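You operate a simulated robot arm through the tools that you are given. There is no shell and no other tool. Be economical: measure what you need, move in short steps, check, and stop when the job is done.

The job below is to be done with a simulated two-armed robot. You get a single attempt, and the scene is never put back.

## Task
Carry the kit tray with both arms and set it on the blue bench.

Only the result counts: the job must be done as asked and must still hold three seconds after the hand-in. Knocking over, shifting, dropping, spilling or breaking anything else fails it.

## Robot
Two 7-joint arms with two-finger parallel grippers on one trunk, on a base that drives. Base frame: it is fixed to the floor where the robot stands at the start and does not move with it; the origin is under the middle of the robot, x ahead of it, y to its left, z up; the surface under the hand at the start is at about z = 90. Lengths are in cm, angles in degrees, forces in N, time in s.
The left shoulder is at the start at [6, 18.9, 122.8], the right one opposite. With the tool pointing down near the work surface each hand reaches from about 10 to 66 cm from the robot's upright axis, wherever it stands, measured 20 degrees to its own side. Places, roughly: blue bench [110, 430, 90]. Payload 3.43 kg a hand.
The tool frame of a hand sits at the grasp point between the pads (the TCP): z along the fingers, y along the line on which they close. The tips reach 3 cm beyond it. The gripper opens to 9.4 cm. The fingers are 2.8 cm wide and 1 cm thick; the gripper's body (5 by 9.6 cm) begins 5.5 cm behind the TCP.
Orientation is told as [roll, pitch, yaw] about the base's x, y, z axes, in that order, counted from this pose: with the fingers straight down and closing along the base's y, the tool's x points along the base's -x, its y along +y and its z along -z.

## Interface
- The arms move only by the tool arm_command. It takes "left_moves", "right_moves" or both (then of equal length, played together; a hand with none holds still); each is a list of rows, each an object of numbers (a shift or turn left out is 0, a gripper value left out holds the last): "tx", "ty", "tz": the shift along the tool's x, y, z in units of 50 mm (1.0 is 50 mm); "ax", "ay", "az": the turn, a rotation vector about the tool's x, y, z in units of 4 degrees (1.0 is 4 degrees); "hand": the finger opening in mm, from 0 to 94. In form: [{"tx": .., "ty": .., "tz": .., "ax": .., "ay": .., "az": .., "hand": ..}, ...]. A call has 1 to 12 rows; each row shifts and turns the commanded pose from where the row before left it, along the tool's axes as they then stand. A call with a number of a shift or a turn outside -1 to 1 is refused whole. A row lasts 0.2 s, in which the tool goes at most 5 cm and 8.6 degrees; a call with a longer step from one row to the next is refused whole, and so is a gripper value outside its range. Where a pose cannot be reached the arm comes as near as it can. A force on the tool above 40 N (or 10 N above the force at the start of the call, whichever is more), or a blocked arm, ends the call early, and 0.2 s more pass. The fingers move at their own pace (about 15.3 cm/s each) and stop on an object; they squeeze with about 32 N. The grip force told is the motor's: it shows also when the fingers shut on nothing. Time passes only in rows, and 0.2 s behind the last, so rows that do not move let the fingers close. The reply holds the time, the measured pose of the TCP, the force on the tool along the base axes, the opening and the grip force, in the units named above and with some noise, with the torque about the TCP (base axes, N m) and any sound that the robot's microphone picked up, and new pictures: "views" is both (left out), scene, wrist or none (wrist: the cameras of the hands that moved).
- Cameras (640 x 400 px; columns grow to the right, rows downward): "scene" is now at [0.8, 0.03, 176.47]; the picture's right is [-0.03, -1.00, 0.00], its down [-0.87, 0.02, -0.50] and it looks along [0.50, -0.01, -0.87] (base axes); focal length 276 px, centre (320, 200). "left" rides on the left gripper at [7.6, -1.4, -10.2] in its tool frame; the picture's right is [0.18, 0.98, 0.00], its down [-0.75, 0.14, -0.64] and it looks along [-0.63, 0.12, 0.77] (tool axes); focal length 243 px, centre (320, 200). "right" rides on the right gripper at [7.6, 1.4, -10.2] in its tool frame; the picture's right is [-0.18, 0.98, 0.00], its down [-0.75, -0.14, -0.64] and it looks along [-0.63, -0.12, 0.77] (tool axes); focal length 243 px, centre (320, 200). There is no depth. A picture from a camera that has moved, and an enlarged one, comes with that camera's place and axes in the base frame and with its lens.
- move_column(by): slides the trunk up (or, below 0, down) by that many cm; the arms and the scene camera ride with it, the base frame stays. It gives what a move gives, with no picture.
- drive_base(legs): drives the robot by 1 to 6 legs, each [ahead, left, turn to the left] in cm, cm and degrees, along the robot's own axes; the way and the turn of a leg run together, so that a leg with both is an arc; at most 150 cm and 180 degrees a leg. The arms and the cameras ride along, it lands a little off, and it stops where it bumps. It gives what a move gives, and a new picture of the scene camera.
- pan_tilt(pan, tilt): turns the head with the scene camera to pan (to the left, within 86 degrees either way) and tilt (down, from -29 to 69), counted from straight ahead of the robot. It gives what a move gives, and a new picture of the scene camera.
- close_up(camera, box): a new picture of the part [left, top, right, bottom] of that camera's present view, enlarged. The clock stands still meanwhile.
- job_done(): hands the job in; it is judged then, once.

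Work in short steps. Places have to be worked out from the pictures, the camera data and where the tool is seen: move nearer, look again, correct. Check each grasp and each placing, and mend what went wrong. You have 120 turns and 260 pictures in all, those below and enlarged ones among them. Open the grippers and draw the arms clear of the work before you hand the job in, unless the task says otherwise; then end with one line.

The tools are called after ">>>" by a JSON object that holds its "api" and its "payload". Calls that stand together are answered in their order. arm_command: Moves the arms, as the interface text tells. Its arguments: {"type":"object","properties":{"left_moves":{"type":"array"},"right_moves":{"type":"array"},"views":{"type":"string","enum":["both","scene","wrist","none"]}},"required":[]} The other tools are called the same way: move_column (by) slides the trunk up or down; drive_base (legs) drives the base; pan_tilt (pan, tilt) turns the head that bears the scene camera; close_up (camera, box) takes an enlarged picture of a part of a camera's view; job_done () hands the job in.

At the start:

```text
t: 0.0
left_ee_pos: [34.46, 6.07, 120.8]
left_orientation: [0.0, 0.1, 0.1]
left_wrist_force: [-0.4, -0.2, 0.0]
left_ft_torque: [-0.01, 0.05, -0.01]
left_width: 9.42
left_grasp_force: 0.0
right_ee_pos: [32.33, -25.68, 120.79]
right_orientation: [0.0, 0.1, 0.0]
right_wrist_force: [0.1, -0.3, -0.2]
right_ft_torque: [0.02, 0.0, 0.03]
right_width: 9.39
right_grasp_force: 0.2
trunk travel left (down, up): [-90.0, 9.0]
robot x, y, heading: [-0.26, -0.04, -0.0]
head pan, tilt: [-1.6, 60.1]
```

scene: 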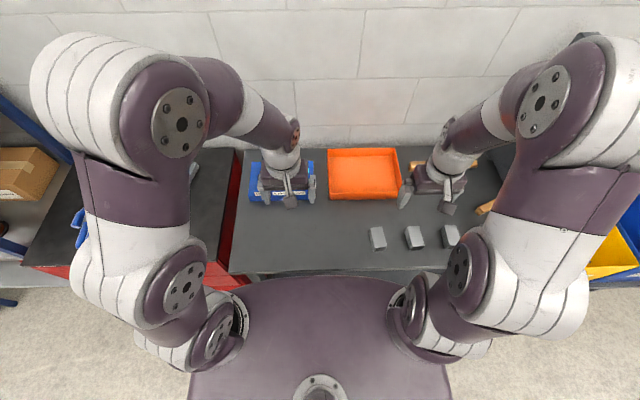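
right: 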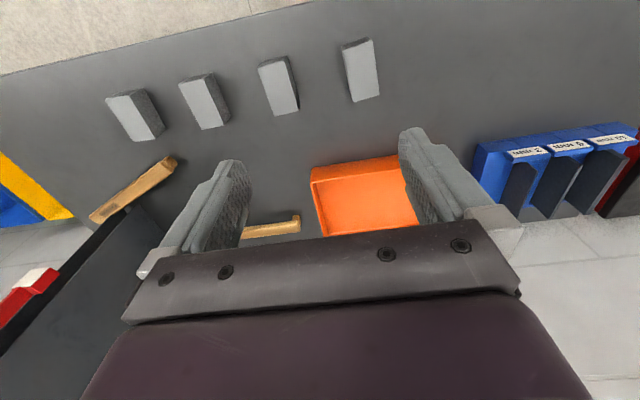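
left: 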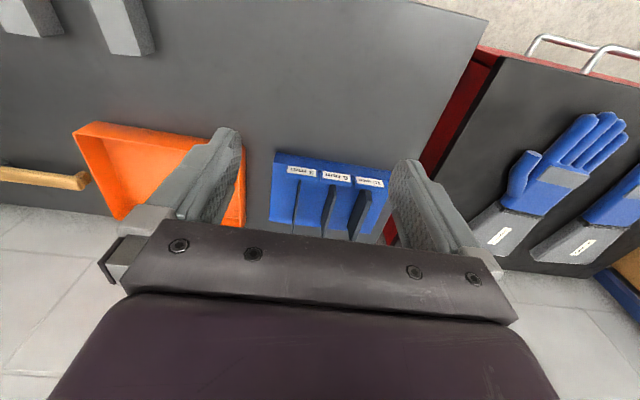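

I start by looking closer at the bench to identify the kit tray.

>>> {"api": "close_up", "payload": {"camera": "scene", "box": [220, 130, 520, 290]}}

>>> {"api": "close_up", "payload": {"camera": "left", "box": [0, 90, 400, 290]}}

>>> {"api": "close_up", "payload": {"camera": "right", "box": [60, 20, 460, 260]}}

```text
2.13 times, centred on (370, 210) of scene
camera zoom: at [0.8, 0.03, 176.47], right [-0.03, -1.0, 0.0], down [-0.87, 0.02, -0.5], along [0.5, -0.01, -0.87], focal length 589 px, centre (213, 179)
```

zoom: 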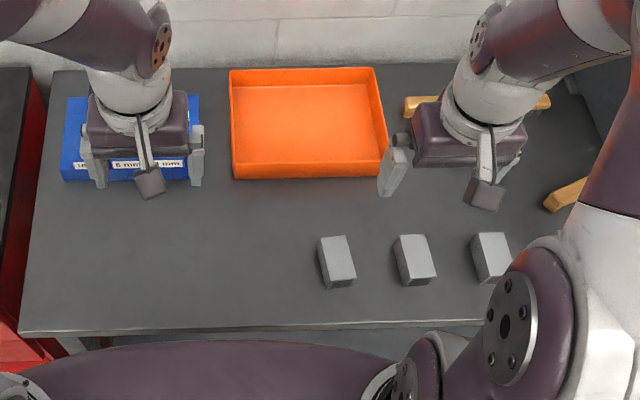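

```text
1.60 times, centred on (200, 190) of left
camera zoom: at [26.77, 4.64, 131.31], right [-0.18, 0.98, 0.0], down [0.75, 0.14, 0.64], along [0.63, 0.12, -0.77], focal length 388 px, centre (512, 216)
```

zoom: 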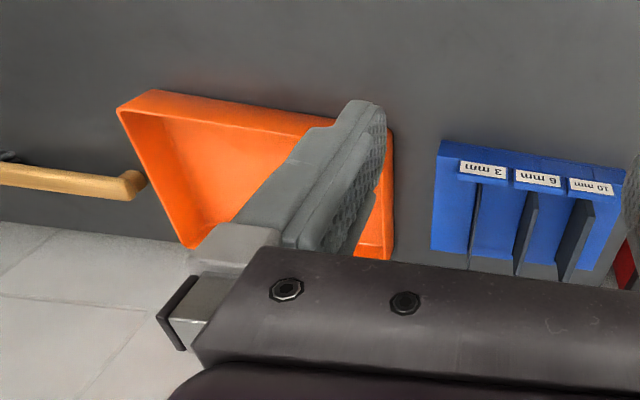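

```text
1.60 times, centred on (260, 140) of right
camera zoom: at [24.68, -24.11, 131.08], right [0.18, 0.98, 0.0], down [0.75, -0.14, 0.64], along [0.63, -0.12, -0.77], focal length 388 px, centre (416, 296)
```

zoom: 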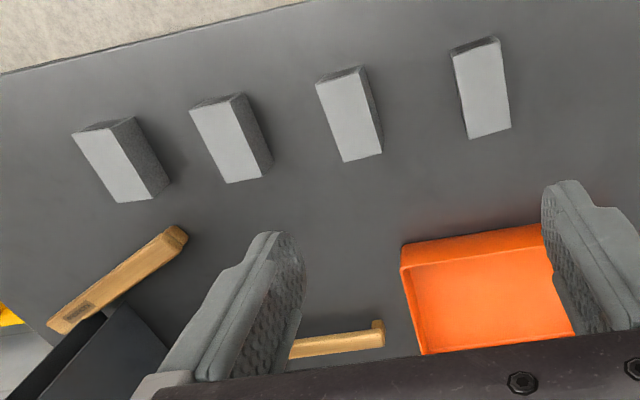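

The orange tray looks like the kit tray. I look around to exclude others and to find the blue bench and the route.

>>> {"api": "pan_tilt", "payload": {"pan": 75, "tilt": 15}}

>>> {"api": "pan_tilt", "payload": {"pan": -75, "tilt": 20}}

>>> {"api": "pan_tilt", "payload": {"pan": 40, "tilt": 40}}

>>> {"api": "pan_tilt", "payload": {"pan": 0, "tilt": 50}}

```text
t: 1.5
left_ee_pos: [34.5, 6.07, 120.78]
left_orientation: [0.2, 0.1, 0.0]
left_wrist_force: [-0.6, 0.4, 1.3]
left_ft_torque: [0.0, 0.02, -0.01]
left_width: 9.41
left_grasp_force: 0.1
right_ee_pos: [32.43, -25.65, 120.84]
right_orientation: [0.0, -0.1, 0.0]
right_wrist_force: [0.4, 0.7, 0.4]
right_ft_torque: [-0.01, 0.0, -0.01]
right_width: 9.37
right_grasp_force: 0.1
trunk travel left (down, up): [-90.0, 9.0]
robot x, y, heading: [0.26, -0.04, 0.2]
head pan, tilt: [75.0, 15.0]
camera scene: at [-3.43, 9.25, 183.1], right [0.97, -0.26, 0.0], down [-0.07, -0.25, -0.97], along [0.25, 0.93, -0.26], focal length 276 px, centre (320, 200)
```

scene: 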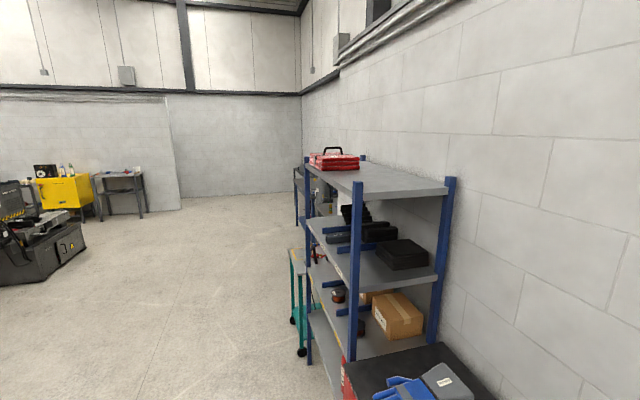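

```text
t: 3.8
left_ee_pos: [34.23, 6.14, 120.88]
left_orientation: [0.0, 0.0, -0.1]
left_wrist_force: [0.4, -0.9, 0.4]
left_ft_torque: [-0.05, 0.02, 0.03]
left_width: 9.42
left_grasp_force: 0.0
right_ee_pos: [32.3, -25.69, 120.79]
right_orientation: [0.0, 0.1, 0.1]
right_wrist_force: [0.2, 0.3, 0.3]
right_ft_torque: [-0.02, 0.03, 0.02]
right_width: 9.39
right_grasp_force: 0.1
trunk travel left (down, up): [-90.0, 9.0]
robot x, y, heading: [0.1, -0.02, -0.0]
head pan, tilt: [-75.0, 20.0]
camera scene: at [-3.44, -8.77, 182.29], right [-0.97, -0.26, 0.0], down [-0.09, 0.33, -0.94], along [0.24, -0.91, -0.34], focal length 276 px, centre (320, 200)
```

scene: 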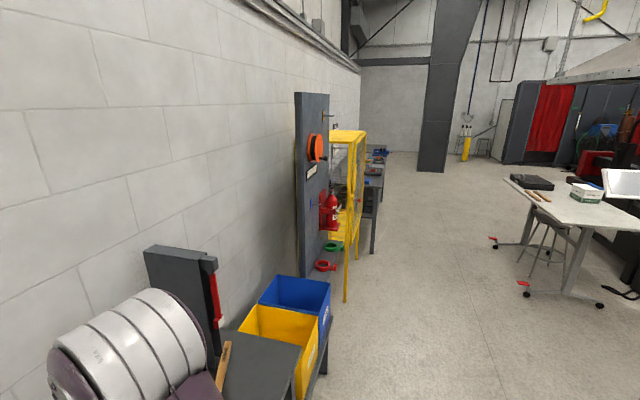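

```text
t: 5.8
left_ee_pos: [34.35, 6.06, 120.8]
left_orientation: [-0.1, 0.0, 0.0]
left_wrist_force: [-0.2, 0.0, 0.9]
left_ft_torque: [-0.01, 0.03, 0.0]
left_width: 9.41
left_grasp_force: 0.0
right_ee_pos: [32.47, -25.56, 120.83]
right_orientation: [0.0, 0.0, 0.0]
right_wrist_force: [0.9, 0.1, 0.8]
right_ft_torque: [0.0, 0.02, 0.02]
right_width: 9.4
right_grasp_force: 0.1
trunk travel left (down, up): [-90.0, 9.0]
robot x, y, heading: [-0.02, -0.02, 0.2]
head pan, tilt: [40.0, 40.0]
camera scene: at [0.66, 5.68, 179.15], right [0.64, -0.77, 0.0], down [-0.49, -0.41, -0.77], along [0.59, 0.49, -0.64], focal length 276 px, centre (320, 200)
```

scene: 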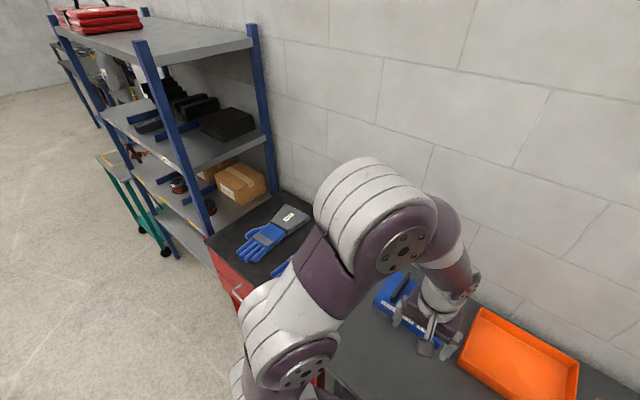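

```text
t: 6.8
left_ee_pos: [34.47, 6.1, 120.84]
left_orientation: [0.0, -0.1, 0.0]
left_wrist_force: [-0.7, -0.1, 0.4]
left_ft_torque: [0.0, -0.03, -0.01]
left_width: 9.38
left_grasp_force: 0.0
right_ee_pos: [32.26, -25.57, 120.88]
right_orientation: [0.0, 0.0, 0.0]
right_wrist_force: [0.0, -0.4, 0.2]
right_ft_torque: [0.01, 0.02, 0.02]
right_width: 9.37
right_grasp_force: 0.0
trunk travel left (down, up): [-90.0, 9.0]
robot x, y, heading: [-0.07, 0.13, 0.1]
head pan, tilt: [0.0, 50.0]
camera scene: at [1.84, 0.23, 177.74], right [0.0, -1.0, 0.0], down [-0.77, 0.0, -0.64], along [0.64, 0.0, -0.77], focal length 276 px, centre (320, 200)
```

scene: 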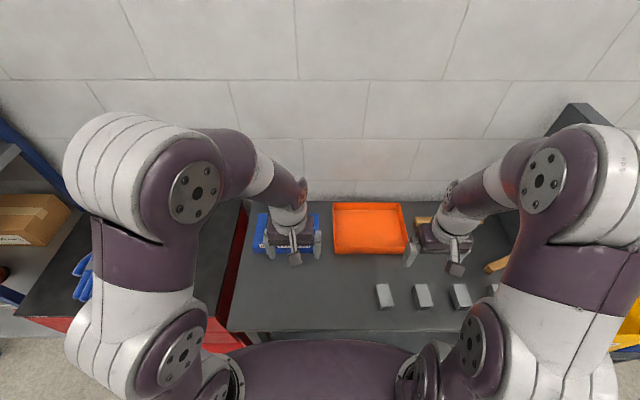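

Only the orange tray qualifies. I enlarge it to measure its rim.

>>> {"api": "close_up", "payload": {"camera": "scene", "box": [300, 180, 460, 280]}}

```text
4.00 times, centred on (380, 230) of scene
camera zoom: at [1.84, 0.23, 177.74], right [0.0, -1.0, 0.0], down [-0.77, 0.0, -0.64], along [0.64, 0.0, -0.77], focal length 1104 px, centre (80, 80)
```

zoom: 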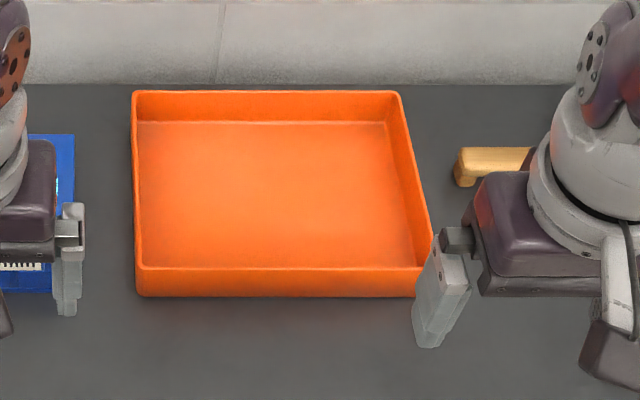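

The tray rim spans about x 50–70, y −4.7…−30.4, z≈95. I want to shift the robot right to reach it evenly, so I check the right side first.

>>> {"api": "pan_tilt", "payload": {"pan": -45, "tilt": 45}}

```text
t: 8.0
left_ee_pos: [34.31, 6.13, 120.89]
left_orientation: [0.0, 0.0, 0.0]
left_wrist_force: [-1.0, 0.5, -1.0]
left_ft_torque: [0.0, 0.0, 0.05]
left_width: 9.41
left_grasp_force: 0.1
right_ee_pos: [32.32, -25.47, 120.81]
right_orientation: [0.1, 0.1, 0.0]
right_wrist_force: [-0.4, 0.8, -0.3]
right_ft_torque: [0.01, -0.01, -0.02]
right_width: 9.41
right_grasp_force: 0.0
trunk travel left (down, up): [-90.0, 9.0]
robot x, y, heading: [-0.25, 0.11, 0.1]
head pan, tilt: [-45.0, 45.0]
camera scene: at [-0.1, -5.52, 178.42], right [-0.71, -0.71, 0.0], down [-0.5, 0.5, -0.71], along [0.5, -0.5, -0.71], focal length 276 px, centre (320, 200)
```

scene: 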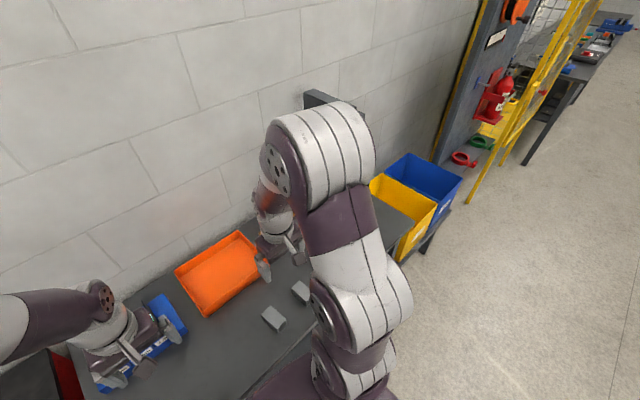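

The tall upright is around (70,−72), the elbow stays well in front of it. I shift the robot 17 cm to the right.

>>> {"api": "drive_base", "payload": {"legs": [[0, -16, 0]]}}

>>> {"api": "pan_tilt", "payload": {"pan": 0, "tilt": 50}}

>>> {"api": "close_up", "payload": {"camera": "scene", "box": [240, 180, 400, 280]}}

```text
t: 9.4
left_ee_pos: [34.33, -9.81, 120.72]
left_orientation: [0.0, 0.0, -0.2]
left_wrist_force: [0.2, 0.0, 0.0]
left_ft_torque: [-0.02, -0.01, 0.01]
left_width: 9.43
left_grasp_force: 0.0
right_ee_pos: [32.38, -41.46, 120.87]
right_orientation: [0.0, 0.0, -0.1]
right_wrist_force: [0.5, 0.3, 0.8]
right_ft_torque: [0.0, -0.02, 0.02]
right_width: 9.42
right_grasp_force: 0.0
trunk travel left (down, up): [-90.0, 9.0]
robot x, y, heading: [-0.22, -16.65, -0.1]
head pan, tilt: [-45.0, 45.0]
camera scene: at [-0.13, -21.23, 178.44], right [-0.71, -0.71, 0.0], down [-0.5, 0.5, -0.71], along [0.5, -0.5, -0.71], focal length 276 px, centre (320, 200)
```

scene: 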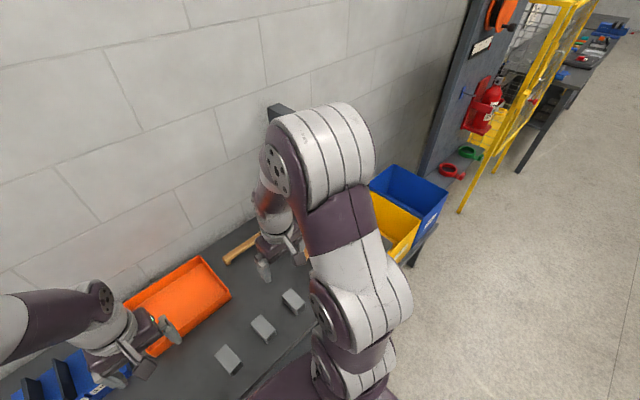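

```text
t: 10.5
left_ee_pos: [34.51, -9.98, 120.88]
left_orientation: [0.0, 0.0, -0.1]
left_wrist_force: [0.3, -0.1, 0.9]
left_ft_torque: [0.0, 0.0, 0.0]
left_width: 9.4
left_grasp_force: 0.0
right_ee_pos: [32.3, -41.62, 120.79]
right_orientation: [0.0, 0.0, -0.2]
right_wrist_force: [0.4, 0.1, -0.4]
right_ft_torque: [0.01, 0.01, -0.01]
right_width: 9.38
right_grasp_force: 0.0
trunk travel left (down, up): [-90.0, 9.0]
robot x, y, heading: [-0.09, -16.18, -0.1]
head pan, tilt: [0.0, 50.0]
camera scene: at [1.83, -15.79, 177.73], right [0.0, -1.0, 0.0], down [-0.77, 0.0, -0.64], along [0.64, 0.0, -0.77], focal length 276 px, centre (320, 200)
```

scene: 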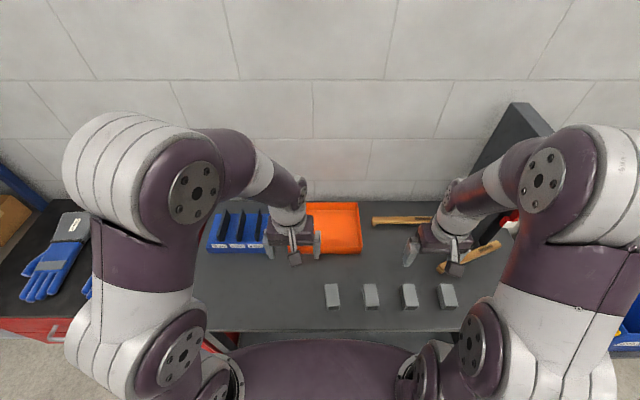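

```text
4.00 times, centred on (320, 230) of scene
camera zoom: at [1.83, -15.79, 177.73], right [0.0, -1.0, 0.0], down [-0.77, 0.0, -0.64], along [0.64, 0.0, -0.77], focal length 1104 px, centre (320, 80)
```

zoom: 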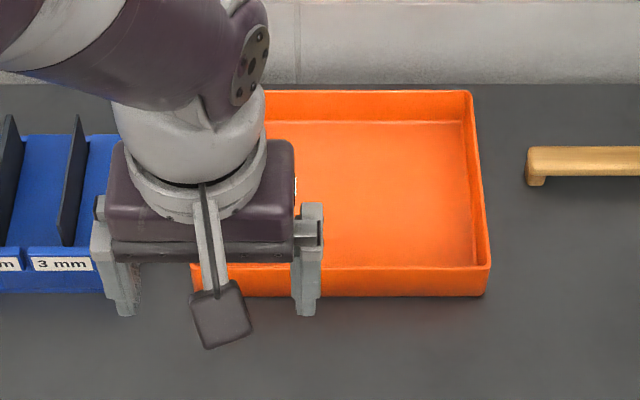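

The tray's right wall is at y≈−30.5, no noticeable yaw. I move both hands above the side walls at x≈59, opened partway, staying high.

>>> {"api": "arm_command", "payload": {"left_moves": [{"tx": -0.82, "ty": 0.173, "hand": 50}, {"tx": -0.82, "ty": 0.173}, {"tx": -0.82, "ty": 0.173}, {"tx": -0.82, "ty": 0.173}, {"tx": -0.82, "ty": 0.173}, {"tx": -0.82, "ty": 0.173}, {"tz": 0.8}, {"tz": 0.8}, {"tz": 0.8}], "right_moves": [{"tx": -0.89, "ty": 0.37, "hand": 50}, {"tx": -0.89, "ty": 0.37}, {"tx": -0.89, "ty": 0.37}, {"tx": -0.89, "ty": 0.37}, {"tx": -0.89, "ty": 0.37}, {"tx": -0.89, "ty": 0.37}, {"tz": 0.8}, {"tz": 0.8}, {"tz": 0.8}]}}

```text
t: 12.5
left_ee_pos: [55.64, -4.63, 106.82]
left_orientation: [-0.1, 0.1, 0.0]
left_wrist_force: [-0.8, -0.4, 0.0]
left_ft_torque: [0.02, 0.02, -0.03]
left_width: 5.0
left_grasp_force: 0.0
left hand out of reach, approached as far as the arm can: row 5, 6
right_ee_pos: [56.25, -31.03, 106.78]
right_orientation: [0.1, 0.0, 0.0]
right_wrist_force: [-0.1, 0.1, 0.0]
right_ft_torque: [-0.01, 0.02, 0.01]
right_width: 5.04
right_grasp_force: 0.0
right hand out of reach, approached as far as the arm can: row 5, 6
trunk travel left (down, up): [-90.0, 9.0]
robot x, y, heading: [0.29, -16.15, 0.1]
head pan, tilt: [0.0, 50.0]
camera scene: at [2.02, -15.86, 177.74], right [0.0, -1.0, 0.0], down [-0.77, 0.0, -0.64], along [0.64, 0.0, -0.77], focal length 276 px, centre (320, 200)
camera right: at [48.46, -29.58, 116.99], right [0.19, 0.98, 0.0], down [0.75, -0.14, 0.64], along [0.63, -0.12, -0.77], focal length 243 px, centre (320, 200)
camera left: at [47.98, -6.09, 117.26], right [-0.18, 0.98, 0.0], down [0.75, 0.14, 0.64], along [0.63, 0.12, -0.77], focal length 243 px, centre (320, 200)
```

scene: 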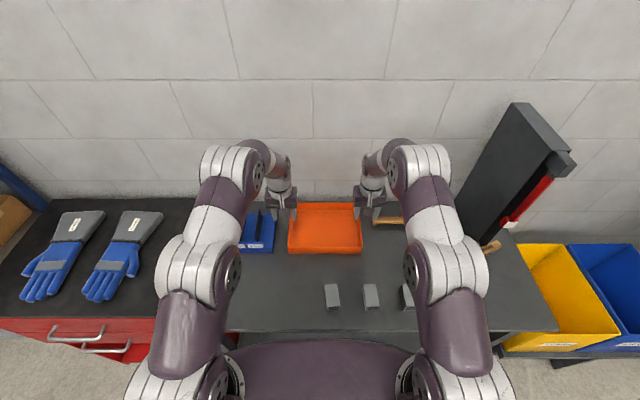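
right: 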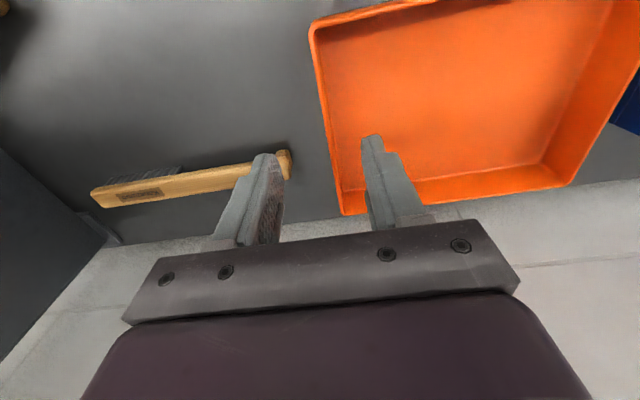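
left: 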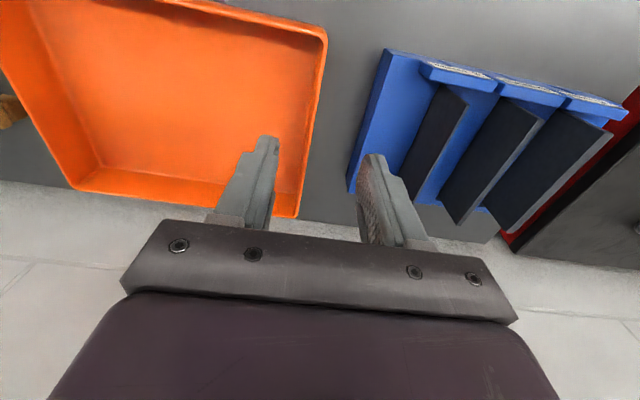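

The rim measures x 50–69, y −5.1 to −30.6. The hands are about 3 cm short of mid-wall, so I descend a bit and move forward and centre them over the walls.

>>> {"api": "arm_command", "payload": {"left_moves": [{"tz": 0.7}, {"tz": 0.7}, {"tx": -0.34, "ty": -0.067}, {"tx": -0.34, "ty": -0.067}, {}], "right_moves": [{"tz": 0.7}, {"tz": 0.7}, {"tx": -0.28, "ty": 0.073}, {"tx": -0.28, "ty": 0.073}, {}], "views": "wrist"}}

```text
t: 13.7
left_ee_pos: [58.8, -5.34, 99.8]
left_orientation: [0.0, 0.0, -0.1]
left_wrist_force: [0.3, 0.0, -0.4]
left_ft_torque: [-0.01, -0.04, 0.02]
left_width: 5.01
left_grasp_force: 0.1
right_ee_pos: [58.7, -30.33, 99.76]
right_orientation: [0.0, 0.1, -0.1]
right_wrist_force: [-0.2, -0.2, -0.1]
right_ft_torque: [0.05, 0.03, 0.01]
right_width: 5.01
right_grasp_force: 0.1
trunk travel left (down, up): [-90.0, 9.0]
robot x, y, heading: [-0.01, -16.1, -0.2]
head pan, tilt: [0.0, 50.0]
camera right: at [50.99, -28.88, 110.03], right [0.19, 0.98, 0.0], down [0.75, -0.14, 0.64], along [0.63, -0.12, -0.77], focal length 243 px, centre (320, 200)
camera left: at [51.2, -6.86, 110.26], right [-0.18, 0.98, 0.0], down [0.75, 0.14, 0.64], along [0.63, 0.12, -0.77], focal length 243 px, centre (320, 200)
```

right: 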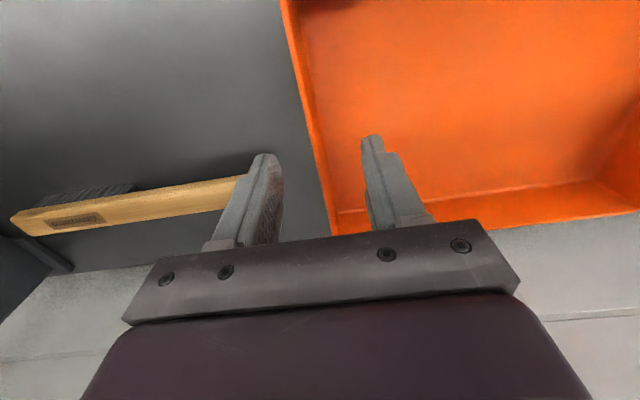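
left: 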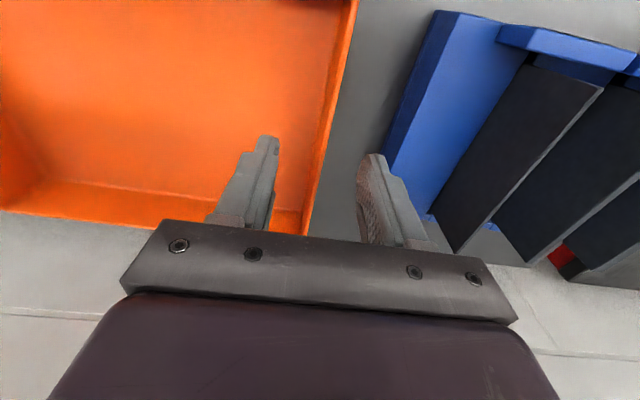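

Both walls run midway between the fingers and the brush is clear. I lower to z≈94.2 around the walls.

>>> {"api": "arm_command", "payload": {"left_moves": [{"tz": 0.38, "hand": 44}, {"tz": 0.38}, {"tz": 0.36}, {}], "right_moves": [{"tz": 0.38, "hand": 44}, {"tz": 0.38}, {"tz": 0.36}, {}]}}

```text
t: 14.7
left_ee_pos: [58.82, -5.24, 94.21]
left_orientation: [0.1, 0.0, -0.2]
left_wrist_force: [0.2, -0.6, -0.3]
left_ft_torque: [-0.02, -0.03, -0.01]
left_width: 4.43
left_grasp_force: 0.1
right_ee_pos: [58.78, -30.2, 94.22]
right_orientation: [0.1, 0.0, 0.0]
right_wrist_force: [-0.1, 0.0, 0.2]
right_ft_torque: [0.01, 0.03, -0.03]
right_width: 4.41
right_grasp_force: 0.1
trunk travel left (down, up): [-90.0, 9.0]
robot x, y, heading: [-0.11, -15.92, 0.0]
head pan, tilt: [0.0, 50.0]
camera scene: at [1.86, -15.88, 177.73], right [0.0, -1.0, 0.0], down [-0.77, 0.0, -0.64], along [0.64, 0.0, -0.77], focal length 276 px, centre (320, 200)
camera right: at [51.05, -28.78, 104.45], right [0.19, 0.98, 0.0], down [0.75, -0.14, 0.64], along [0.63, -0.12, -0.77], focal length 243 px, centre (320, 200)
camera left: at [51.16, -6.8, 104.65], right [-0.18, 0.98, 0.0], down [0.75, 0.14, 0.64], along [0.63, 0.12, -0.77], focal length 243 px, centre (320, 200)
```

scene: 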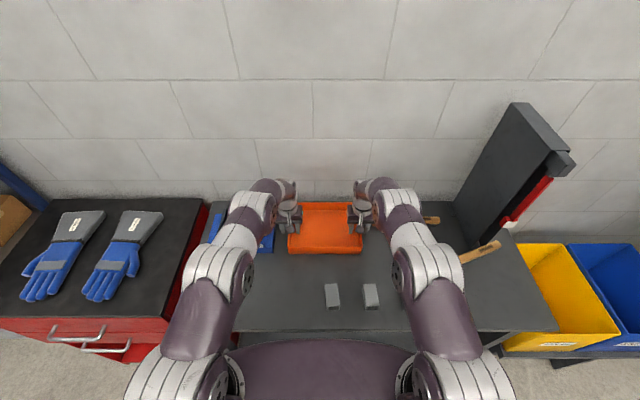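
right: 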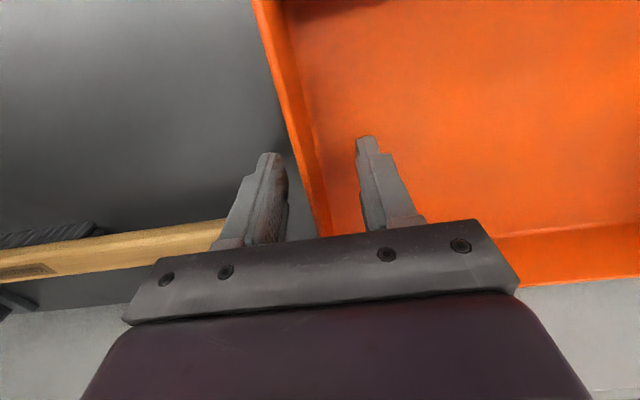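
left: 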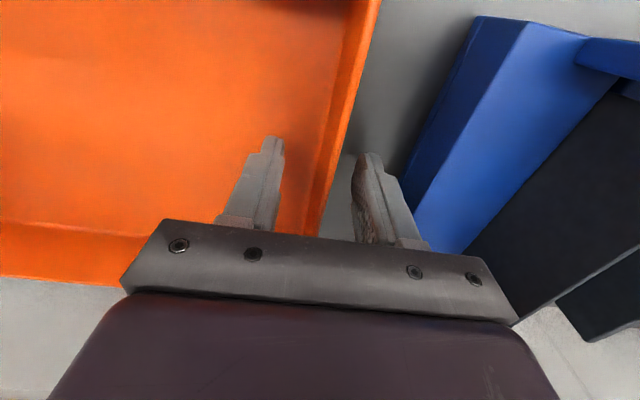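

The fingers straddle both walls. I close both grippers.

>>> {"api": "arm_command", "payload": {"left_moves": [{"hand": 20}, {"hand": 10}, {"hand": 0}, {}, {}], "right_moves": [{"hand": 20}, {"hand": 10}, {"hand": 0}, {}, {}], "views": "wrist"}}

```text
t: 15.5
left_ee_pos: [58.78, -5.01, 94.19]
left_orientation: [0.2, 0.2, 0.1]
left_wrist_force: [-0.8, -0.1, 0.7]
left_ft_torque: [-0.03, -0.01, -0.04]
left_width: 0.79
left_grasp_force: 31.9
right_ee_pos: [58.65, -30.68, 94.18]
right_orientation: [-0.2, 0.0, -0.2]
right_wrist_force: [0.0, 0.1, -1.1]
right_ft_torque: [0.02, -0.03, 0.05]
right_width: 0.82
right_grasp_force: 32.4
trunk travel left (down, up): [-90.0, 9.0]
robot x, y, heading: [0.29, -15.94, -0.1]
head pan, tilt: [0.0, 50.0]
stopped in row 4 (left hand): the force on the tool passed its limit at 42 N (the readings are from after the stop); the commanded pose is now the measured one
camera right: at [51.02, -29.09, 104.46], right [0.19, 0.98, 0.0], down [0.75, -0.14, 0.64], along [0.63, -0.12, -0.77], focal length 243 px, centre (320, 200)
camera left: at [51.16, -6.5, 104.67], right [-0.18, 0.98, 0.0], down [0.75, 0.14, 0.64], along [0.63, 0.12, -0.77], focal length 243 px, centre (320, 200)
```

right: 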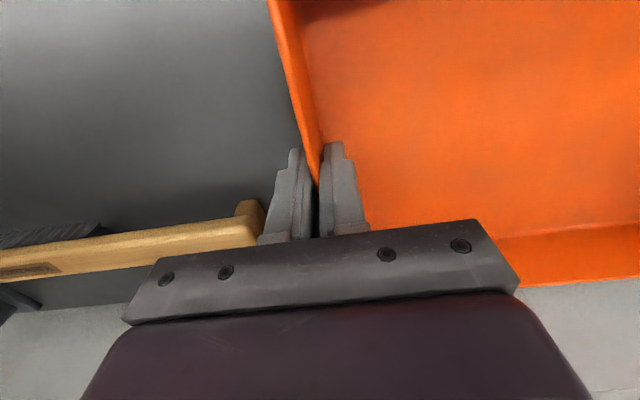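
left: 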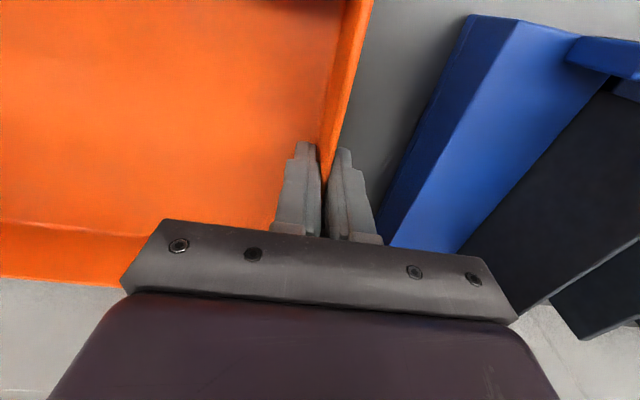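

Both walls are gripped (0.8 cm) and the forces settled. I lift in sync by 2 cm to test.

>>> {"api": "arm_command", "payload": {"left_moves": [{"tz": -0.1}, {"tz": -0.1}, {"tz": -0.1}, {"tz": -0.1}, {}], "right_moves": [{"tz": -0.1}, {"tz": -0.1}, {"tz": -0.1}, {"tz": -0.1}, {}], "views": "both"}}

```text
t: 16.7
left_ee_pos: [58.84, -4.91, 96.13]
left_orientation: [0.2, 0.0, 0.0]
left_wrist_force: [0.8, 3.9, -2.1]
left_ft_torque: [-0.09, 0.17, -0.06]
left_width: 0.82
left_grasp_force: 32.1
right_ee_pos: [58.72, -30.68, 96.08]
right_orientation: [-0.2, 0.1, -0.3]
right_wrist_force: [0.1, -5.1, -1.2]
right_ft_torque: [0.04, -0.16, 0.12]
right_width: 0.85
right_grasp_force: 31.7
trunk travel left (down, up): [-90.0, 9.0]
robot x, y, heading: [-0.11, -15.89, -0.3]
head pan, tilt: [0.0, 50.0]
camera scene: at [1.91, -15.88, 177.73], right [0.0, -1.0, 0.0], down [-0.77, 0.0, -0.64], along [0.64, 0.0, -0.77], focal length 276 px, centre (320, 200)
camera right: at [51.07, -29.08, 106.41], right [0.19, 0.98, 0.0], down [0.75, -0.14, 0.64], along [0.63, -0.12, -0.77], focal length 243 px, centre (320, 200)
camera left: at [51.17, -6.5, 106.6], right [-0.18, 0.98, 0.0], down [0.75, 0.14, 0.64], along [0.63, 0.12, -0.77], focal length 243 px, centre (320, 200)
```

scene: 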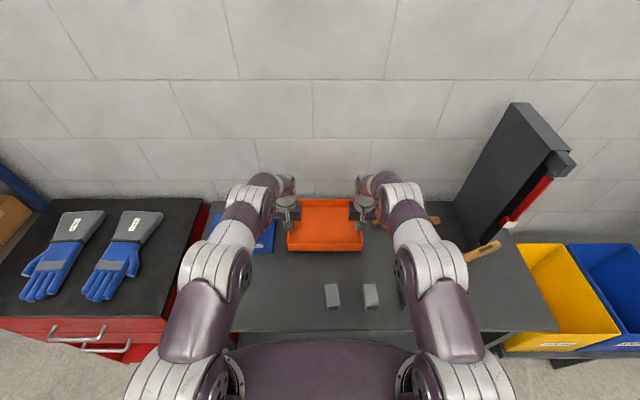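
right: 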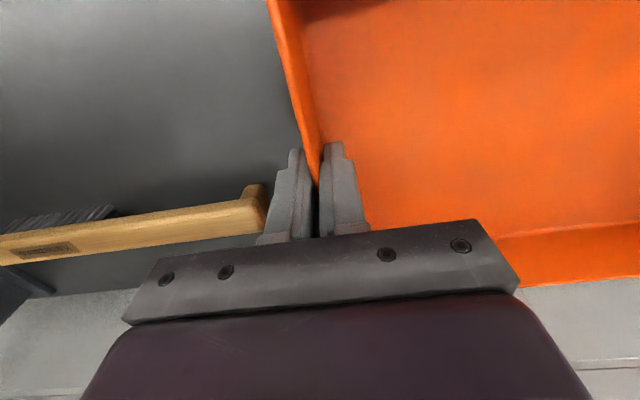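
left: 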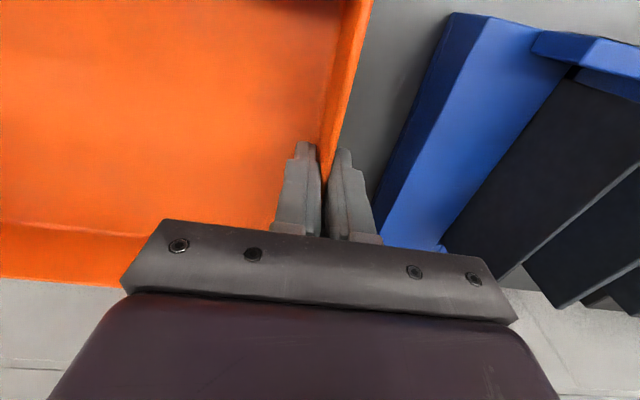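

Tray is lifted level and light. I raise the trunk 9 cm and back straight out.

>>> {"api": "move_column", "payload": {"by": 8.5}}

>>> {"api": "drive_base", "payload": {"legs": [[-70, 0, 0]]}}

>>> {"api": "pan_tilt", "payload": {"pan": 80, "tilt": 15}}

```text
t: 17.9
left_ee_pos: [58.8, -5.06, 104.68]
left_orientation: [0.2, 0.1, 0.0]
left_wrist_force: [0.1, 7.0, -0.5]
left_ft_torque: [-0.07, -0.05, -0.04]
left_width: 0.81
left_grasp_force: 31.7
right_ee_pos: [58.89, -30.64, 104.67]
right_orientation: [-0.2, 0.0, -0.1]
right_wrist_force: [-0.2, -7.3, -2.7]
right_ft_torque: [0.06, 0.08, 0.12]
right_width: 0.84
right_grasp_force: 31.8
trunk travel left (down, up): [-98.5, 0.5]
robot x, y, heading: [-0.37, -16.01, -0.0]
head pan, tilt: [0.0, 50.0]
```

```text
t: 21.8
left_ee_pos: [-11.65, -4.93, 104.59]
left_orientation: [0.2, 0.1, -0.1]
left_wrist_force: [0.6, 12.4, -2.3]
left_ft_torque: [-0.06, -0.01, -0.01]
left_width: 0.79
left_grasp_force: 32.8
right_ee_pos: [-11.67, -30.54, 104.63]
right_orientation: [-0.1, 0.2, -0.4]
right_wrist_force: [-0.5, -12.3, -1.4]
right_ft_torque: [0.05, 0.05, 0.12]
right_width: 0.81
right_grasp_force: 31.8
trunk travel left (down, up): [-98.5, 0.5]
robot x, y, heading: [-70.3, -15.98, -0.1]
head pan, tilt: [0.0, 50.0]
camera scene: at [-68.47, -15.71, 186.23], right [0.0, -1.0, 0.0], down [-0.77, 0.0, -0.64], along [0.64, 0.0, -0.77], focal length 276 px, centre (320, 200)
```

scene: 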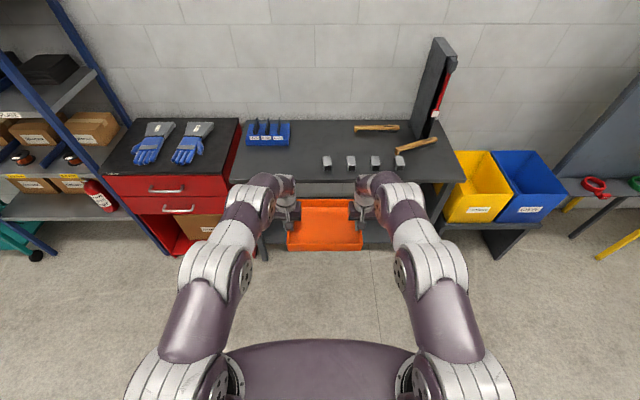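

```text
t: 23.3
left_ee_pos: [-11.68, -4.99, 104.71]
left_orientation: [0.3, 0.1, 0.0]
left_wrist_force: [0.1, 0.5, -1.6]
left_ft_torque: [-0.05, -0.02, -0.04]
left_width: 0.82
left_grasp_force: 32.0
right_ee_pos: [-11.76, -30.63, 104.67]
right_orientation: [-0.2, 0.2, -0.3]
right_wrist_force: [-1.0, 0.7, -1.5]
right_ft_torque: [0.02, 0.1, 0.11]
right_width: 0.82
right_grasp_force: 31.6
trunk travel left (down, up): [-98.5, 0.5]
robot x, y, heading: [-70.38, -15.91, -0.6]
head pan, tilt: [80.0, 15.0]
camera scene: at [-74.65, -6.48, 191.6], right [0.98, -0.18, 0.0], down [-0.05, -0.26, -0.97], along [0.17, 0.95, -0.26], focal length 276 px, centre (320, 200)
```

scene: 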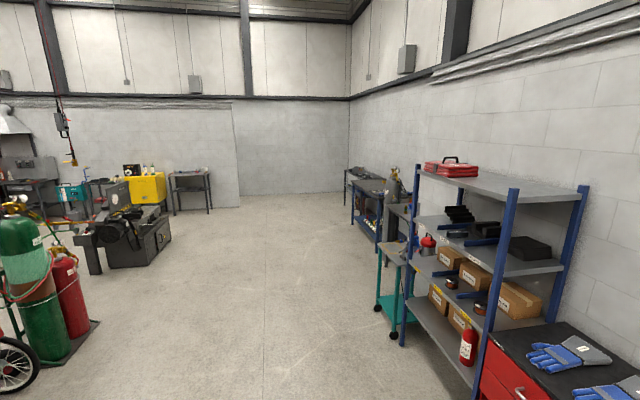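

The route along +y at this x is clear (shelf and cart front at x≈32, tray front at x≈0). I drive 290 cm sideways to the left and then look at the blue bench.

>>> {"api": "drive_base", "payload": {"legs": [[0, 145, 0], [0, 145, 0]]}}

>>> {"api": "pan_tilt", "payload": {"pan": 40, "tilt": 25}}

```text
t: 37.3
left_ee_pos: [-10.8, 284.54, 104.67]
left_orientation: [0.2, 0.1, -0.4]
left_wrist_force: [0.7, 2.2, -1.4]
left_ft_torque: [-0.05, 0.04, -0.07]
left_width: 0.83
left_grasp_force: 31.9
right_ee_pos: [-10.95, 258.86, 104.62]
right_orientation: [-0.2, 0.1, -0.7]
right_wrist_force: [-0.6, -1.9, -1.6]
right_ft_torque: [0.03, 0.0, 0.12]
right_width: 0.81
right_grasp_force: 32.2
trunk travel left (down, up): [-98.5, 0.5]
robot x, y, heading: [-69.86, 274.09, -0.5]
head pan, tilt: [80.0, 15.0]
camera scene: at [-73.69, 283.31, 191.61], right [0.98, -0.18, 0.0], down [-0.05, -0.25, -0.97], along [0.18, 0.95, -0.26], focal length 276 px, centre (320, 200)
```

scene: 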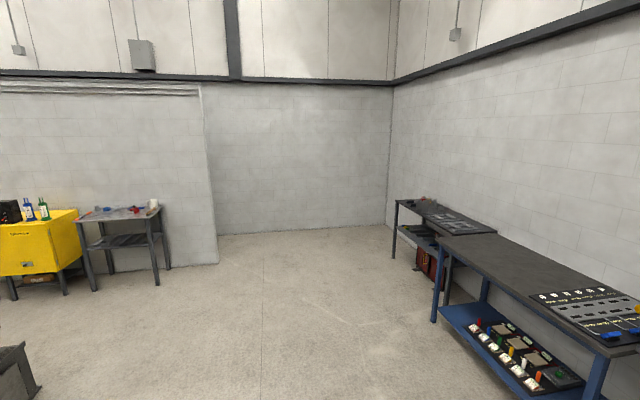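

```text
t: 38.4
left_ee_pos: [-10.74, 284.51, 104.56]
left_orientation: [0.2, 0.0, -0.4]
left_wrist_force: [1.1, -1.6, -2.1]
left_ft_torque: [-0.04, 0.06, -0.1]
left_width: 0.83
left_grasp_force: 32.1
right_ee_pos: [-10.88, 258.98, 104.57]
right_orientation: [-0.3, 0.1, -0.7]
right_wrist_force: [-0.5, 1.4, -1.2]
right_ft_torque: [0.02, 0.02, 0.08]
right_width: 0.8
right_grasp_force: 31.9
trunk travel left (down, up): [-98.5, 0.5]
robot x, y, heading: [-69.65, 273.81, -0.5]
head pan, tilt: [40.0, 25.0]
camera scene: at [-68.29, 280.03, 189.98], right [0.64, -0.77, 0.0], down [-0.33, -0.27, -0.91], along [0.7, 0.58, -0.42], focal length 276 px, centre (320, 200)
```

scene: 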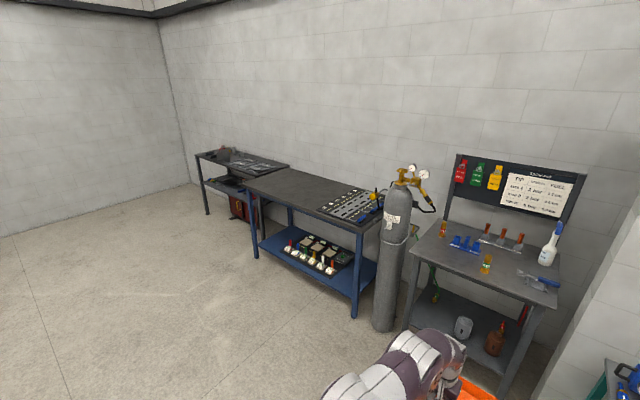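

The blue bench top spans about x 78–140, y 361–500, with a switch board at its right end. I drive to y≈452 and look.

>>> {"api": "drive_base", "payload": {"legs": [[0, 90, 0.5], [0, 88, 0]]}}

>>> {"api": "pan_tilt", "payload": {"pan": 0, "tilt": 30}}

```text
t: 47.4
left_ee_pos: [-10.07, 462.03, 104.7]
left_orientation: [0.3, 0.1, 0.1]
left_wrist_force: [0.1, -0.2, -1.0]
left_ft_torque: [-0.04, 0.02, -0.05]
left_width: 0.85
left_grasp_force: 32.0
right_ee_pos: [-10.06, 436.44, 104.58]
right_orientation: [-0.2, 0.2, -0.2]
right_wrist_force: [-0.2, 0.3, -0.9]
right_ft_torque: [0.04, 0.02, 0.14]
right_width: 0.82
right_grasp_force: 31.9
trunk travel left (down, up): [-98.5, 0.5]
robot x, y, heading: [-68.84, 451.05, -0.1]
head pan, tilt: [40.0, 25.0]
camera scene: at [-67.55, 457.0, 189.99], right [0.64, -0.77, 0.0], down [-0.32, -0.27, -0.91], along [0.7, 0.58, -0.42], focal length 276 px, centre (320, 200)
```

scene: 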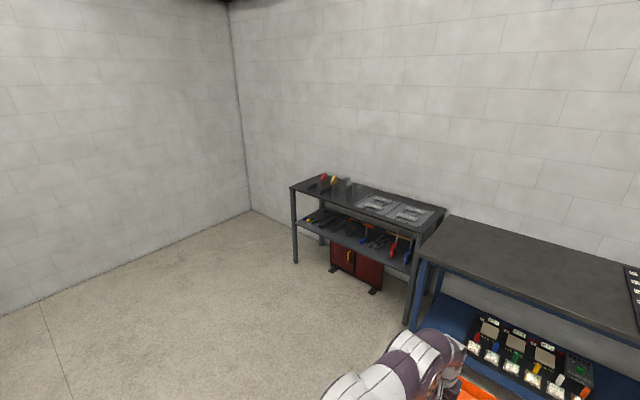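

```text
t: 48.4
left_ee_pos: [-9.89, 461.86, 104.63]
left_orientation: [0.2, 0.0, 0.1]
left_wrist_force: [-0.1, -0.5, -0.6]
left_ft_torque: [-0.03, 0.05, -0.02]
left_width: 0.82
left_grasp_force: 32.4
right_ee_pos: [-10.18, 436.4, 104.65]
right_orientation: [-0.3, 0.2, -0.2]
right_wrist_force: [-0.2, 0.6, -1.3]
right_ft_torque: [0.03, 0.04, 0.11]
right_width: 0.83
right_grasp_force: 31.7
trunk travel left (down, up): [-98.5, 0.5]
robot x, y, heading: [-69.03, 450.81, -0.2]
head pan, tilt: [0.0, 30.0]
camera scene: at [-65.58, 451.15, 189.18], right [0.0, -1.0, 0.0], down [-0.5, 0.0, -0.87], along [0.87, 0.0, -0.5], focal length 276 px, centre (320, 200)
```

scene: 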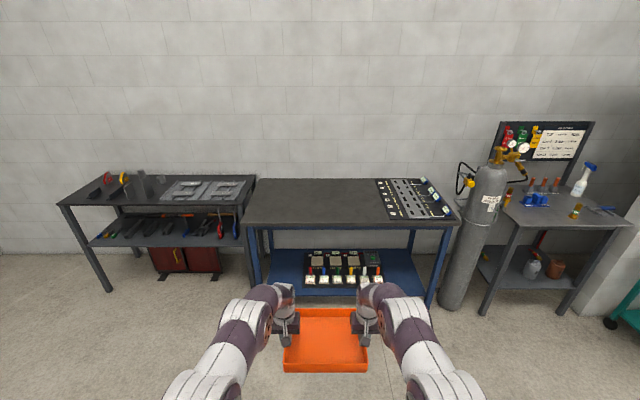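

Bench front is at x≈72–78 and the board occupies y<407, so the spot at (96, 449) is free. I drive ahead 103 cm with the tray ≈10 cm above the bench top.

>>> {"api": "drive_base", "payload": {"legs": [[70, 0, 0], [33, 0, 0.2]]}}

>>> {"api": "pan_tilt", "payload": {"pan": 0, "tilt": 50}}

```text
t: 54.1
left_ee_pos: [93.5, 461.12, 104.79]
left_orientation: [0.2, 0.0, -0.2]
left_wrist_force: [0.0, -0.7, -0.1]
left_ft_torque: [-0.05, 0.0, -0.04]
left_width: 0.83
left_grasp_force: 31.9
right_ee_pos: [93.38, 435.65, 104.72]
right_orientation: [-0.2, 0.0, -0.5]
right_wrist_force: [-0.4, 0.8, -2.0]
right_ft_torque: [0.05, 0.0, 0.1]
right_width: 0.8
right_grasp_force: 32.0
trunk travel left (down, up): [-98.5, 0.5]
robot x, y, heading: [34.95, 450.11, -0.5]
head pan, tilt: [0.0, 30.0]
camera scene: at [37.77, 450.56, 189.19], right [-0.01, -1.0, 0.0], down [-0.5, 0.0, -0.87], along [0.87, -0.01, -0.5], focal length 276 px, centre (320, 200)
```

scene: 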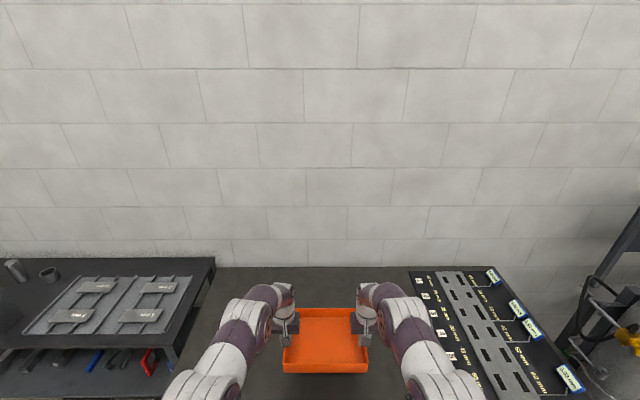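

```text
t: 54.9
left_ee_pos: [93.89, 461.01, 104.55]
left_orientation: [0.2, 0.1, -0.3]
left_wrist_force: [-0.6, -0.8, -2.0]
left_ft_torque: [-0.04, 0.07, -0.07]
left_width: 0.81
left_grasp_force: 31.4
right_ee_pos: [93.49, 435.53, 104.49]
right_orientation: [-0.1, 0.1, -0.5]
right_wrist_force: [-0.5, 0.7, -1.7]
right_ft_torque: [0.03, -0.01, 0.13]
right_width: 0.79
right_grasp_force: 32.3
trunk travel left (down, up): [-98.5, 0.5]
robot x, y, heading: [34.7, 449.83, -0.4]
head pan, tilt: [0.0, 50.0]
camera scene: at [36.87, 450.57, 186.24], right [-0.01, -1.0, 0.0], down [-0.77, 0.01, -0.64], along [0.64, 0.0, -0.77], focal length 276 px, centre (320, 200)
```

scene: 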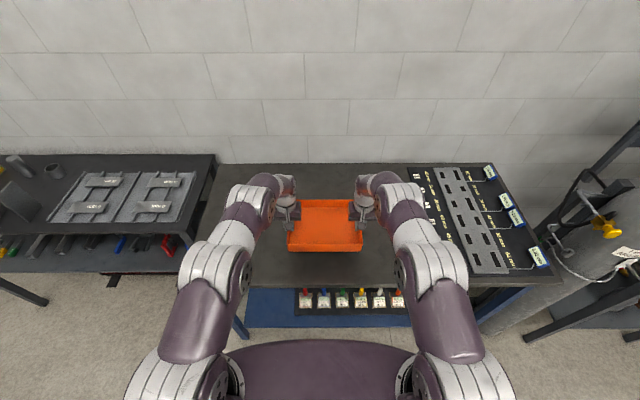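

The tray is wholly above the bench (front edge x≈77, tray x 85–104), clear of the board. I lower the trunk by 8.5 cm, then set down finely with the arms.

>>> {"api": "move_column", "payload": {"by": -8.5}}

>>> {"api": "arm_command", "payload": {"left_moves": [{"tz": 0.08}, {"tz": 0.08}, {"tz": 0.06}, {"tz": 0.06}, {"tz": 0.06}, {"tz": 0.06}, {}], "right_moves": [{"tz": 0.08}, {"tz": 0.08}, {"tz": 0.06}, {"tz": 0.06}, {"tz": 0.06}, {"tz": 0.06}, {}]}}

```text
t: 56.1
left_ee_pos: [93.68, 461.06, 96.18]
left_orientation: [0.2, 0.1, -0.3]
left_wrist_force: [0.2, -0.7, -1.4]
left_ft_torque: [-0.05, -0.07, -0.02]
left_width: 0.83
left_grasp_force: 32.0
right_ee_pos: [93.51, 435.57, 96.23]
right_orientation: [-0.2, 0.1, -0.5]
right_wrist_force: [-0.2, 0.5, -1.8]
right_ft_torque: [0.01, 0.04, 0.11]
right_width: 0.83
right_grasp_force: 32.2
trunk travel left (down, up): [-90.0, 9.0]
robot x, y, heading: [34.61, 450.53, -0.3]
head pan, tilt: [0.0, 50.0]
```

```text
t: 57.7
left_ee_pos: [93.76, 461.18, 94.25]
left_orientation: [0.2, 0.0, -0.3]
left_wrist_force: [0.5, -1.0, 2.0]
left_ft_torque: [-0.04, -0.07, -0.01]
left_width: 0.83
left_grasp_force: 32.1
right_ee_pos: [93.56, 435.46, 94.21]
right_orientation: [-0.3, 0.0, -0.5]
right_wrist_force: [1.2, 1.1, 4.6]
right_ft_torque: [0.05, 0.04, 0.14]
right_width: 0.83
right_grasp_force: 31.9
trunk travel left (down, up): [-90.0, 9.0]
robot x, y, heading: [34.57, 450.5, -0.4]
head pan, tilt: [0.0, 50.0]
camera scene: at [36.62, 450.58, 177.75], right [-0.01, -1.0, 0.0], down [-0.77, 0.01, -0.64], along [0.64, 0.0, -0.77], focal length 276 px, centre (320, 200)
camera right: at [85.82, 437.09, 104.47], right [0.19, 0.98, 0.0], down [0.75, -0.15, 0.64], along [0.63, -0.13, -0.77], focal length 243 px, centre (320, 200)
camera left: at [86.05, 459.67, 104.68], right [-0.18, 0.98, 0.0], down [0.75, 0.14, 0.64], along [0.63, 0.12, -0.77], focal length 243 px, centre (320, 200)
```

scene: 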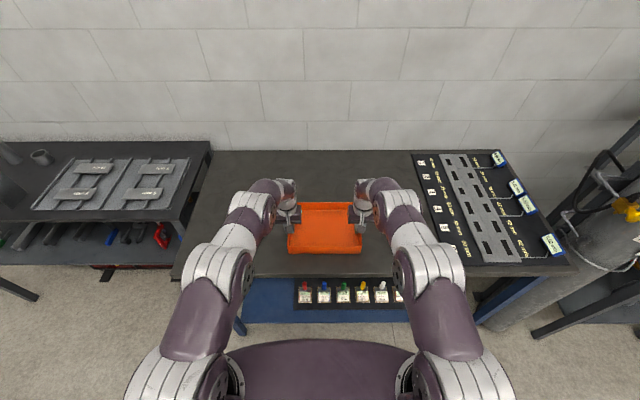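
right: 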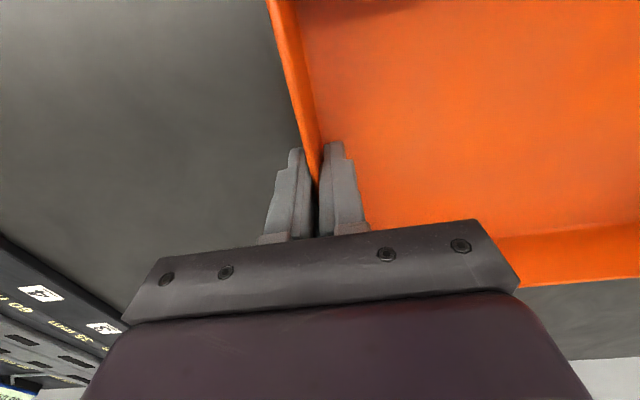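
left: 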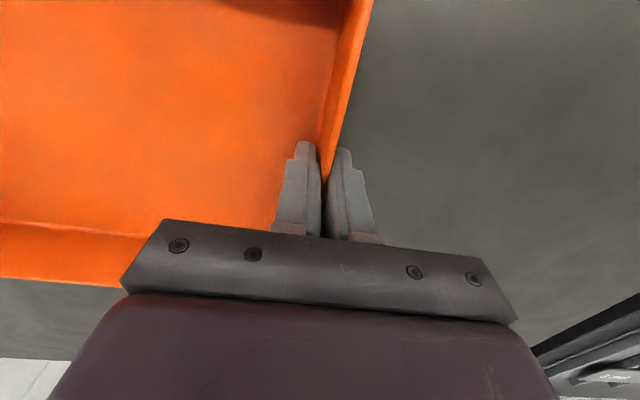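

Upward forces show the tray resting on the bench at the same height as before. I open both grippers moderately.

>>> {"api": "arm_command", "payload": {"left_moves": [{"hand": 20}, {"hand": 40}, {}, {}], "right_moves": [{"hand": 20}, {"hand": 40}, {}, {}], "views": "wrist"}}

```text
t: 58.7
left_ee_pos: [93.62, 461.12, 94.17]
left_orientation: [0.3, 0.2, -0.3]
left_wrist_force: [-1.0, 0.3, -0.2]
left_ft_torque: [-0.03, -0.01, 0.0]
left_width: 4.01
left_grasp_force: 0.0
right_ee_pos: [93.38, 435.57, 94.08]
right_orientation: [-0.1, 0.1, -0.5]
right_wrist_force: [0.0, -0.2, -0.4]
right_ft_torque: [0.0, -0.01, 0.04]
right_width: 3.99
right_grasp_force: 0.0
trunk travel left (down, up): [-90.0, 9.0]
robot x, y, heading: [34.69, 450.36, -0.5]
head pan, tilt: [0.0, 50.0]
camera right: at [85.81, 437.08, 104.39], right [0.19, 0.98, 0.0], down [0.75, -0.15, 0.64], along [0.63, -0.13, -0.77], focal length 243 px, centre (320, 200)
camera left: at [86.04, 459.67, 104.61], right [-0.18, 0.98, 0.0], down [0.76, 0.13, 0.64], along [0.63, 0.12, -0.77], focal length 243 px, centre (320, 200)
```

right: 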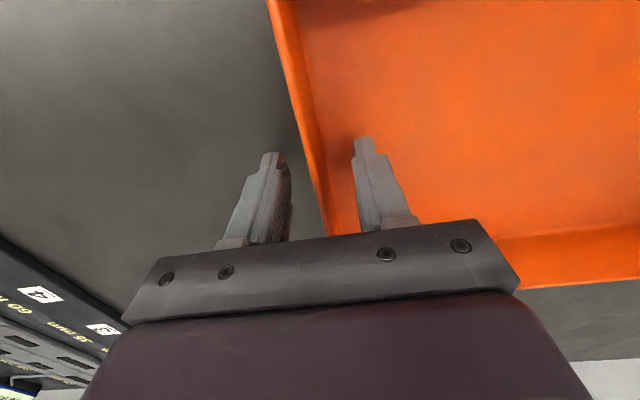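
left: 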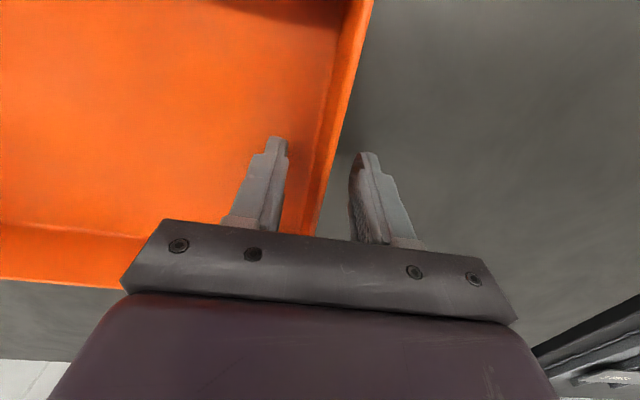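

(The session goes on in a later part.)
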